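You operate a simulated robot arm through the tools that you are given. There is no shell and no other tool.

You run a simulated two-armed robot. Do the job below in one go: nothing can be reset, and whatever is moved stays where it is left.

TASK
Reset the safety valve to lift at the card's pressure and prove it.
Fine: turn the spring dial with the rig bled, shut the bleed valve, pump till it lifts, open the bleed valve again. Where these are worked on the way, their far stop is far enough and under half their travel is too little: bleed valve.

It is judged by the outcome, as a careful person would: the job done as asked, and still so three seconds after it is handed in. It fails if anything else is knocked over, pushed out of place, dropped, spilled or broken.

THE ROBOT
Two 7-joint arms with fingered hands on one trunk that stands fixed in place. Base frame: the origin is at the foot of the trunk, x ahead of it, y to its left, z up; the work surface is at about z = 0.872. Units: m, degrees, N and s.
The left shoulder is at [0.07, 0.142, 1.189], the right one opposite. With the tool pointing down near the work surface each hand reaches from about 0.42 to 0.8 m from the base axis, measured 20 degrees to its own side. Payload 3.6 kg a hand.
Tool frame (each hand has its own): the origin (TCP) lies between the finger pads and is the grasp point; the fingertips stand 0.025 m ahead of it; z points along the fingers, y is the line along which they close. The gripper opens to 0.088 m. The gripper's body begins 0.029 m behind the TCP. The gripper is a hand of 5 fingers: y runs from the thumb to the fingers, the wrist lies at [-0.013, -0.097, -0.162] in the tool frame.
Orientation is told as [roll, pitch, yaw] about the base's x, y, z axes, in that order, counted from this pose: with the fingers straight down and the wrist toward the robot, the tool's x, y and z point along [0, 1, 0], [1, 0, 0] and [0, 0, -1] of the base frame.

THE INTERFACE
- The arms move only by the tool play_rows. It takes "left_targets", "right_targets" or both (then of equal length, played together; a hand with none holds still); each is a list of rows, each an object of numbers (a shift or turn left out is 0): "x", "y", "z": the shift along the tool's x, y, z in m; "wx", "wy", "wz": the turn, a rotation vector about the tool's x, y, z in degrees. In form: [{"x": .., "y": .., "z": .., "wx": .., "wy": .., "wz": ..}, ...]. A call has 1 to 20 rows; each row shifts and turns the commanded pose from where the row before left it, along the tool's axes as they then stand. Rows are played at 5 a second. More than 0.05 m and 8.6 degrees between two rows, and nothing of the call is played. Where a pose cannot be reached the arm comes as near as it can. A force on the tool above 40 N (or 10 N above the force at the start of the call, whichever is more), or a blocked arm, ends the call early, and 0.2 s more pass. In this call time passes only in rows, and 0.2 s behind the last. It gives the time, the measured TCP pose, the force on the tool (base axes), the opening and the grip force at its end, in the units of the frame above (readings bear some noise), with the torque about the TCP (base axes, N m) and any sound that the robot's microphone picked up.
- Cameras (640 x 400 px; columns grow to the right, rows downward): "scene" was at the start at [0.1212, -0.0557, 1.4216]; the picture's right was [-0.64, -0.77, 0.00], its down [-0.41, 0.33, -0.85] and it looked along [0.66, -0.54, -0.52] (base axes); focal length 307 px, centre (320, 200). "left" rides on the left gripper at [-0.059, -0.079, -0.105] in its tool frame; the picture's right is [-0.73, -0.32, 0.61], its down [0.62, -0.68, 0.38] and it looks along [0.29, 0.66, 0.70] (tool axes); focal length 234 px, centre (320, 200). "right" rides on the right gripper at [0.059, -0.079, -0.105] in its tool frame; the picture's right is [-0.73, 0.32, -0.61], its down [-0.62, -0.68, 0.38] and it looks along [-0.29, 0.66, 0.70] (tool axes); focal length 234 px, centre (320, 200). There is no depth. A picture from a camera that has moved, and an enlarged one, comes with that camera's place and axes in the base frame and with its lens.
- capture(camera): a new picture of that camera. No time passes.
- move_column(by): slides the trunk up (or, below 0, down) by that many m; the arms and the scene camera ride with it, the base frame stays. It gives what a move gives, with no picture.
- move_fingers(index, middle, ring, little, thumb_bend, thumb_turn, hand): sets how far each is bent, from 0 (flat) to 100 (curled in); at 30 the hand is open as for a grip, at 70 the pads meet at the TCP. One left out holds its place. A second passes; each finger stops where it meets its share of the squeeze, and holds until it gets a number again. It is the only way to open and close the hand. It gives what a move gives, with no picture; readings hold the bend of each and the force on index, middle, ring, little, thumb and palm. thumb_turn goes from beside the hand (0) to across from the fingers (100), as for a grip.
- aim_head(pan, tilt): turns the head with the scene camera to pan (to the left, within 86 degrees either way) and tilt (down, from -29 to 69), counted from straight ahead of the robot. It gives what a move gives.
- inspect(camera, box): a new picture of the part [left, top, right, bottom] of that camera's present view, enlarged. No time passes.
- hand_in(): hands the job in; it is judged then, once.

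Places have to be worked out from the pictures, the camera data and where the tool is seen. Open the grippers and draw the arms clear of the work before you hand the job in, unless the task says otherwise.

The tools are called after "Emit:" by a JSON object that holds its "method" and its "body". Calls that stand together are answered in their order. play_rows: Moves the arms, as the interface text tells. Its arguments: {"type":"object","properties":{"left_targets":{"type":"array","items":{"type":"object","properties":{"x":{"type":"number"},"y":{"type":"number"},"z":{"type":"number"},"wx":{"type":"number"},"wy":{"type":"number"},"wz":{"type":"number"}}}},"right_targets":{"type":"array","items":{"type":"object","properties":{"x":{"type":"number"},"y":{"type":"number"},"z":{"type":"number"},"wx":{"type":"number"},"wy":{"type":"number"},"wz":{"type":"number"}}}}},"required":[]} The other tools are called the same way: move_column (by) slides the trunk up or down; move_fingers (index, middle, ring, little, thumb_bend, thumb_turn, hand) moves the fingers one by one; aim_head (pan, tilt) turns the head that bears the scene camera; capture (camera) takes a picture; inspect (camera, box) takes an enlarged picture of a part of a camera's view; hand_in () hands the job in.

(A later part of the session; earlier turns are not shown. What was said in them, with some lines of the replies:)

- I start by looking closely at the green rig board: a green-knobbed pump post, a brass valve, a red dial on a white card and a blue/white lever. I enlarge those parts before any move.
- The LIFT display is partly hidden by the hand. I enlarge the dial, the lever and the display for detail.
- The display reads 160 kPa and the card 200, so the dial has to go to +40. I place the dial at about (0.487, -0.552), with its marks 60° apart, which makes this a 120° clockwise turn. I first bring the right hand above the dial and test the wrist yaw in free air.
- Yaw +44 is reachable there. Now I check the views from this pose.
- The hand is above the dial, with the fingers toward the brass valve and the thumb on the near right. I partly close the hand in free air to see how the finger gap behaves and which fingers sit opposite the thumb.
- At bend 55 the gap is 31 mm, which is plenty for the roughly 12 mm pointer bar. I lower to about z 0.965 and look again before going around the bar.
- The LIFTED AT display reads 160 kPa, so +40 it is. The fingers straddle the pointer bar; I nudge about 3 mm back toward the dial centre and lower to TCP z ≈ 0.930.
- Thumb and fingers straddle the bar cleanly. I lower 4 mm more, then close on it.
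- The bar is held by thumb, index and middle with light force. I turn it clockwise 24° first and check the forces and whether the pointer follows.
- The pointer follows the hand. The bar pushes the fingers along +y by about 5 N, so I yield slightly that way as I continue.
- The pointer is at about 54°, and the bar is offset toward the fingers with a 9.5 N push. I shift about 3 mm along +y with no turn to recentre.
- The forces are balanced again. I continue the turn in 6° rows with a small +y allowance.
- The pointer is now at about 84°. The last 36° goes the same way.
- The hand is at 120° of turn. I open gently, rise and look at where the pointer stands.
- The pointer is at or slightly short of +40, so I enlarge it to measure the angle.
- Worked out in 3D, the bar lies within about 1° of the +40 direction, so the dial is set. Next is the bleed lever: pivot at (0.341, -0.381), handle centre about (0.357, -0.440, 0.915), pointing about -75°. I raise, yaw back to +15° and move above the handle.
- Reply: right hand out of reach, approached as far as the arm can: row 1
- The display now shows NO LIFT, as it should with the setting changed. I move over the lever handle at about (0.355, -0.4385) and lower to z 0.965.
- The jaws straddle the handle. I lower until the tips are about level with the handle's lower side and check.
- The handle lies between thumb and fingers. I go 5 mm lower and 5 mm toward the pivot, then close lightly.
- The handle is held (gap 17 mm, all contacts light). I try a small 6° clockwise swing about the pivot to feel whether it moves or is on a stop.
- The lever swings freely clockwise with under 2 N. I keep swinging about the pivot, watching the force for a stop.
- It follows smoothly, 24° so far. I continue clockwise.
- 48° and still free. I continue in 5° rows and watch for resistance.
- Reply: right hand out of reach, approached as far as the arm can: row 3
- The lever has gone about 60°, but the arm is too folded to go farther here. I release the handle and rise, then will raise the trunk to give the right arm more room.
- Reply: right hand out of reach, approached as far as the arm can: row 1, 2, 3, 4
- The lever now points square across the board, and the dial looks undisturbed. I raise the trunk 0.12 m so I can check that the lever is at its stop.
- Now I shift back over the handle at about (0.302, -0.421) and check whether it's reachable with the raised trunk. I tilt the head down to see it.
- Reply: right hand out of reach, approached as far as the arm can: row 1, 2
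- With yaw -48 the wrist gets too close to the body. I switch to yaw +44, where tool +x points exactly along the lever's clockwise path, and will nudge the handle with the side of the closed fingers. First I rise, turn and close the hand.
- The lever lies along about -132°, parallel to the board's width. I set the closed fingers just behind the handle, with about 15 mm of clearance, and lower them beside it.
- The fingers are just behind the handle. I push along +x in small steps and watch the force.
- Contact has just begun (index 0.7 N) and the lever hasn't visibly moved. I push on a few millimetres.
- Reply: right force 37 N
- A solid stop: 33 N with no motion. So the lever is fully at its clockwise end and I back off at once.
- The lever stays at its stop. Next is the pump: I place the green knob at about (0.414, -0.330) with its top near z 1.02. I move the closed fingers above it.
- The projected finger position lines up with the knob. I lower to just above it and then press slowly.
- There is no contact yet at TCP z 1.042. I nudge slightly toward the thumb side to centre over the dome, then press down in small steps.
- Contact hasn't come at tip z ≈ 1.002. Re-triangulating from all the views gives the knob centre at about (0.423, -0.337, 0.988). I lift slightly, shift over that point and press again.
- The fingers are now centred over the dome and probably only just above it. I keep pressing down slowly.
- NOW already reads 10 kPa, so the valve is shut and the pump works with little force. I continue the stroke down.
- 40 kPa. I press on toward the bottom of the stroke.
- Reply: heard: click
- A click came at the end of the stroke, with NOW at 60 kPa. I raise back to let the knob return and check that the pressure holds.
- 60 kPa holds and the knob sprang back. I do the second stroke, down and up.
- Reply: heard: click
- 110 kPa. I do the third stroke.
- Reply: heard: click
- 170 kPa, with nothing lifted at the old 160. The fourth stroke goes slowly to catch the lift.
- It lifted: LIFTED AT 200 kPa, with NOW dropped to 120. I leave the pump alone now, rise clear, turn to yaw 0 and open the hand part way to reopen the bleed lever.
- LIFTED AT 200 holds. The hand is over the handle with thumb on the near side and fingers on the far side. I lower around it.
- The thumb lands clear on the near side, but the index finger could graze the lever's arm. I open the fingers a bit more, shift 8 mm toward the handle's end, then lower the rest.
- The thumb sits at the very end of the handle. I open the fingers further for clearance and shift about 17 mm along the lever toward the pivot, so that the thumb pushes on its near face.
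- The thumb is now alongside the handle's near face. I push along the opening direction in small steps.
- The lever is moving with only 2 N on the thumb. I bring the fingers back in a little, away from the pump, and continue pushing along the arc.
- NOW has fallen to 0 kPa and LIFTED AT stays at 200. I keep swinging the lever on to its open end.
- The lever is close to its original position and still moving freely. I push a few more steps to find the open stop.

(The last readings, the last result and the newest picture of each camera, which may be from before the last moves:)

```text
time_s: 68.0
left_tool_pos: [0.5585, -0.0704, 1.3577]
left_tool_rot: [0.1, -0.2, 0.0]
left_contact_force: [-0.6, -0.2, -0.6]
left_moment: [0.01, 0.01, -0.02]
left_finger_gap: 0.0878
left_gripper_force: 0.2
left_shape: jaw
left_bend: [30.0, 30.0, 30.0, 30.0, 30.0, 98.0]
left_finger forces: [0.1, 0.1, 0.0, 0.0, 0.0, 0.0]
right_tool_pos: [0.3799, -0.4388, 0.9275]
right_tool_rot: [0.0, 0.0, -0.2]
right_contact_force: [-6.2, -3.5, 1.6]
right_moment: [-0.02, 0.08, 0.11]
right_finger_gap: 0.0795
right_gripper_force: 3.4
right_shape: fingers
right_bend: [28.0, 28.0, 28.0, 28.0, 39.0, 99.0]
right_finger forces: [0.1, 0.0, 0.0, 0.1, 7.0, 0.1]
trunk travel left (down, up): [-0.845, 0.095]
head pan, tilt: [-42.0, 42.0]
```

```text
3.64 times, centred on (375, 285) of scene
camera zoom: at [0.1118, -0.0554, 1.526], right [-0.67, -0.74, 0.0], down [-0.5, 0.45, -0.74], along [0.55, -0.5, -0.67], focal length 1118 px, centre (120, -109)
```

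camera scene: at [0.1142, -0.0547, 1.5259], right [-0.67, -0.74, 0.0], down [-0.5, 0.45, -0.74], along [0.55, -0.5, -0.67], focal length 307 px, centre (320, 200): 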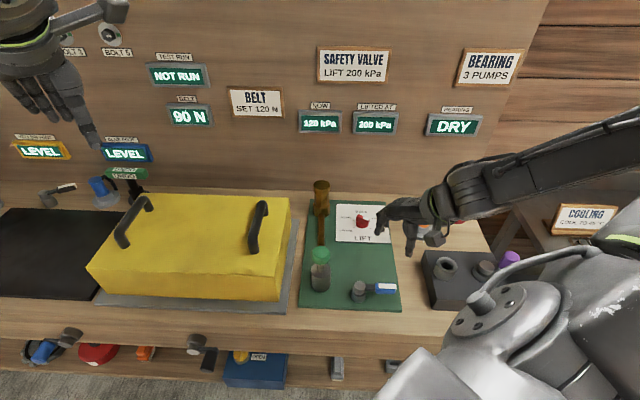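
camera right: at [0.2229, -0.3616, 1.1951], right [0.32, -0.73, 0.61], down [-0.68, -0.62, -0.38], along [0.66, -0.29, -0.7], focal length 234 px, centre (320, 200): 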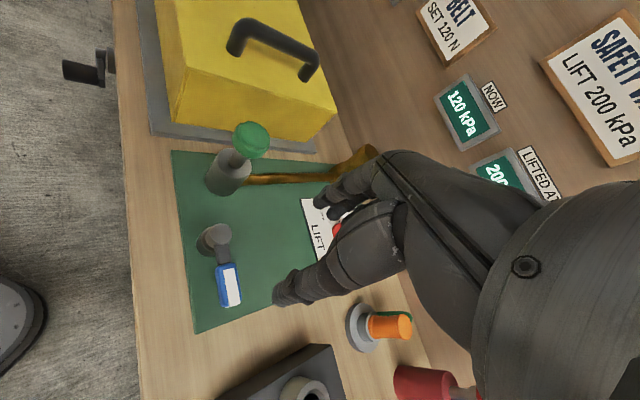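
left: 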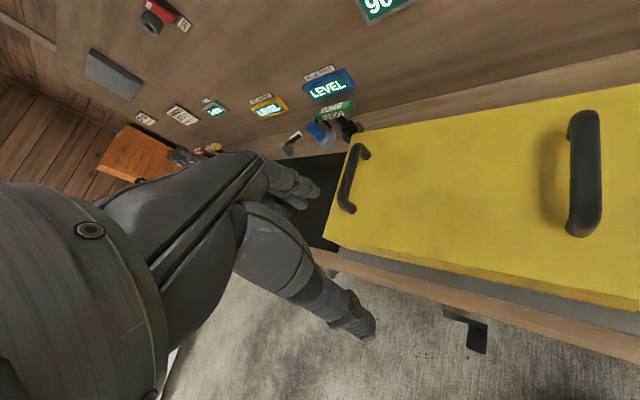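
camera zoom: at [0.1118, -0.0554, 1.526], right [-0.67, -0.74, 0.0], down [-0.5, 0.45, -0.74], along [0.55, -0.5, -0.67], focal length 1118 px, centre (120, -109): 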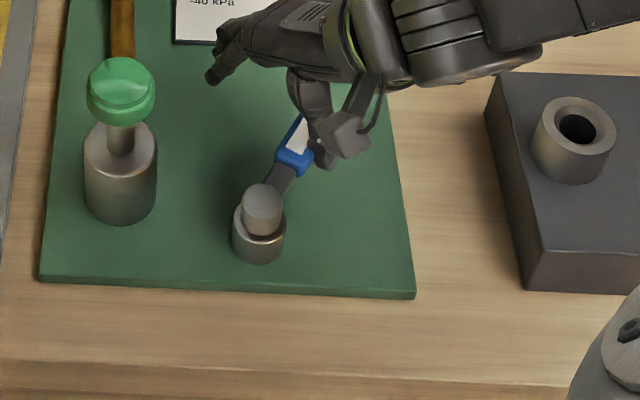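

The thumb load rises to 7 N with no further motion, so the lever is at its open stop. I back the thumb off and rise clear.

Emit:
{"method": "play_rows", "body": {"right_targets": [{"y": -0.008}, {"y": -0.008}, {"z": -0.03}, {"z": -0.04}, {"z": -0.04}, {"z": -0.04}, {"z": -0.04}, {"z": -0.04}, {"z": -0.04}, {"z": -0.04}]}}

Emit:
{"method": "move_fingers", "body": {"hand": "right", "index": 30, "middle": 30, "ring": 30, "little": 30, "thumb_bend": 30}}

Emit:
{"method": "capture", "body": {"camera": "scene"}}

Emit:
{"method": "inspect", "body": {"camera": "scene", "box": [270, 90, 430, 330]}}

Emit:
{"method": "capture", "body": {"camera": "right"}}

```text
time_s: 70.2
left_tool_pos: [0.5572, -0.0711, 1.3589]
left_tool_rot: [0.1, -0.1, 0.0]
left_contact_force: [1.2, 0.6, -0.2]
left_moment: [0.03, 0.03, 0.0]
left_finger_gap: 0.0876
left_gripper_force: 0.0
left_shape: jaw
left_bend: [30.0, 30.0, 30.0, 30.0, 30.0, 98.0]
left_finger forces: [0.0, 0.0, 0.1, 0.0, 0.0, 0.1]
right_tool_pos: [0.3637, -0.4347, 1.2266]
right_tool_rot: [0.2, -0.1, -0.1]
right_contact_force: [1.0, -0.5, -0.1]
right_moment: [-0.01, -0.02, -0.01]
right_finger_gap: 0.0716
right_gripper_force: 0.1
right_shape: fingers
right_bend: [28.0, 28.0, 28.0, 28.0, 45.0, 98.0]
right_finger forces: [0.1, 0.0, 0.0, 0.0, 0.1, 0.0]
right hand out of reach, approached as far as the arm can: row 9
trunk travel left (down, up): [-0.845, 0.095]
head pan, tilt: [-42.0, 42.0]
```

```text
time_s: 71.2
left_tool_pos: [0.5607, -0.0677, 1.3571]
left_tool_rot: [-0.1, 0.0, 0.2]
left_contact_force: [0.5, -0.3, 0.8]
left_moment: [0.01, 0.01, 0.04]
left_finger_gap: 0.088
left_gripper_force: 0.1
left_shape: jaw
left_bend: [30.0, 30.0, 30.0, 30.0, 30.0, 98.0]
left_finger forces: [0.0, 0.0, 0.1, 0.0, 0.0, 0.0]
right_tool_pos: [0.3672, -0.4351, 1.2269]
right_tool_rot: [0.1, 0.2, 0.0]
right_contact_force: [-0.4, -0.5, 0.2]
right_moment: [0.01, 0.02, -0.03]
right_finger_gap: 0.0848
right_gripper_force: 0.0
right_shape: fingers
right_bend: [30.0, 30.0, 30.0, 30.0, 30.0, 98.0]
right_finger forces: [0.0, 0.0, 0.1, 0.0, 0.0, 0.0]
trunk travel left (down, up): [-0.845, 0.095]
head pan, tilt: [-42.0, 42.0]
```

```text
taken
camera scene: at [0.1147, -0.0544, 1.5258], right [-0.67, -0.74, 0.0], down [-0.5, 0.45, -0.74], along [0.55, -0.5, -0.67], focal length 307 px, centre (320, 200)
```

scene: 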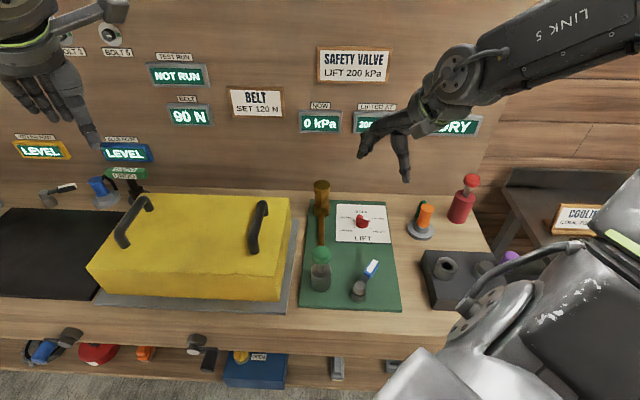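

```text
1.67 times, centred on (350, 210) of scene
camera zoom: at [0.1147, -0.0544, 1.5258], right [-0.67, -0.74, 0.0], down [-0.5, 0.45, -0.74], along [0.55, -0.5, -0.67], focal length 512 px, centre (270, 183)
```

zoom: 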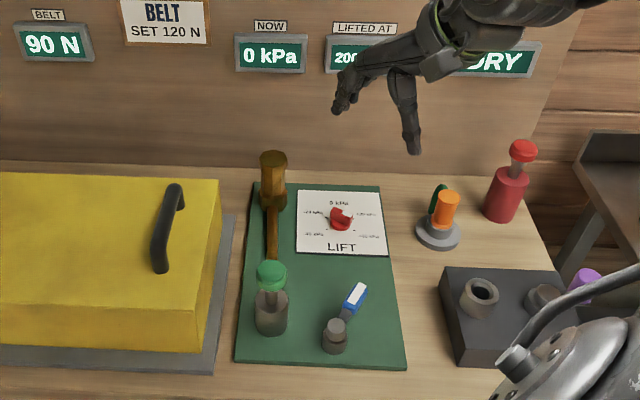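

```text
taken
camera right: at [0.2877, -0.375, 1.3306], right [0.32, -0.73, 0.61], down [-0.68, -0.62, -0.38], along [0.66, -0.29, -0.7], focal length 234 px, centre (320, 200)
```

right: 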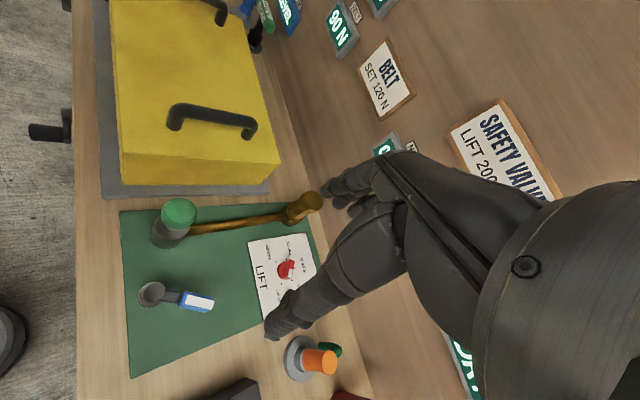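

The rig is bled at 0 kPa, the bleed lever is back at its open stop, the dial stands at +40 and the lift showed 200 kPa. Both hands are open and clear and nothing else has moved, so I hand the job in.

Emit:
{"method": "hand_in", "body": {}}

```text
The job is handed in.
```

The safety valve is reset and proved: it lifted at 200 kPa, the pressure on the card. I've handed the job in, but no verdict came back.

- **Dial:** with the rig bled, I turned it 120° clockwise from 0 to the +40 kPa mark. It had been lifting at 160 kPa.
- **Bleed valve shut:** I swung the lever clockwise and pushed to check it was at its stop. That push reached about 33 N before I backed off.
- **Lift test:** the fourth pump stroke lifted the valve, and the LIFTED AT display showed 200 kPa. The reading had passed 160 kPa without a lift.
- **Bleed valve opened:** the lever is back at its open stop, and NOW reads 0 kPa.

I saw nothing else moved or knocked over. Both hands are open and clear of the rig. I raised the trunk 0.12 m to reach the lever and left it there.
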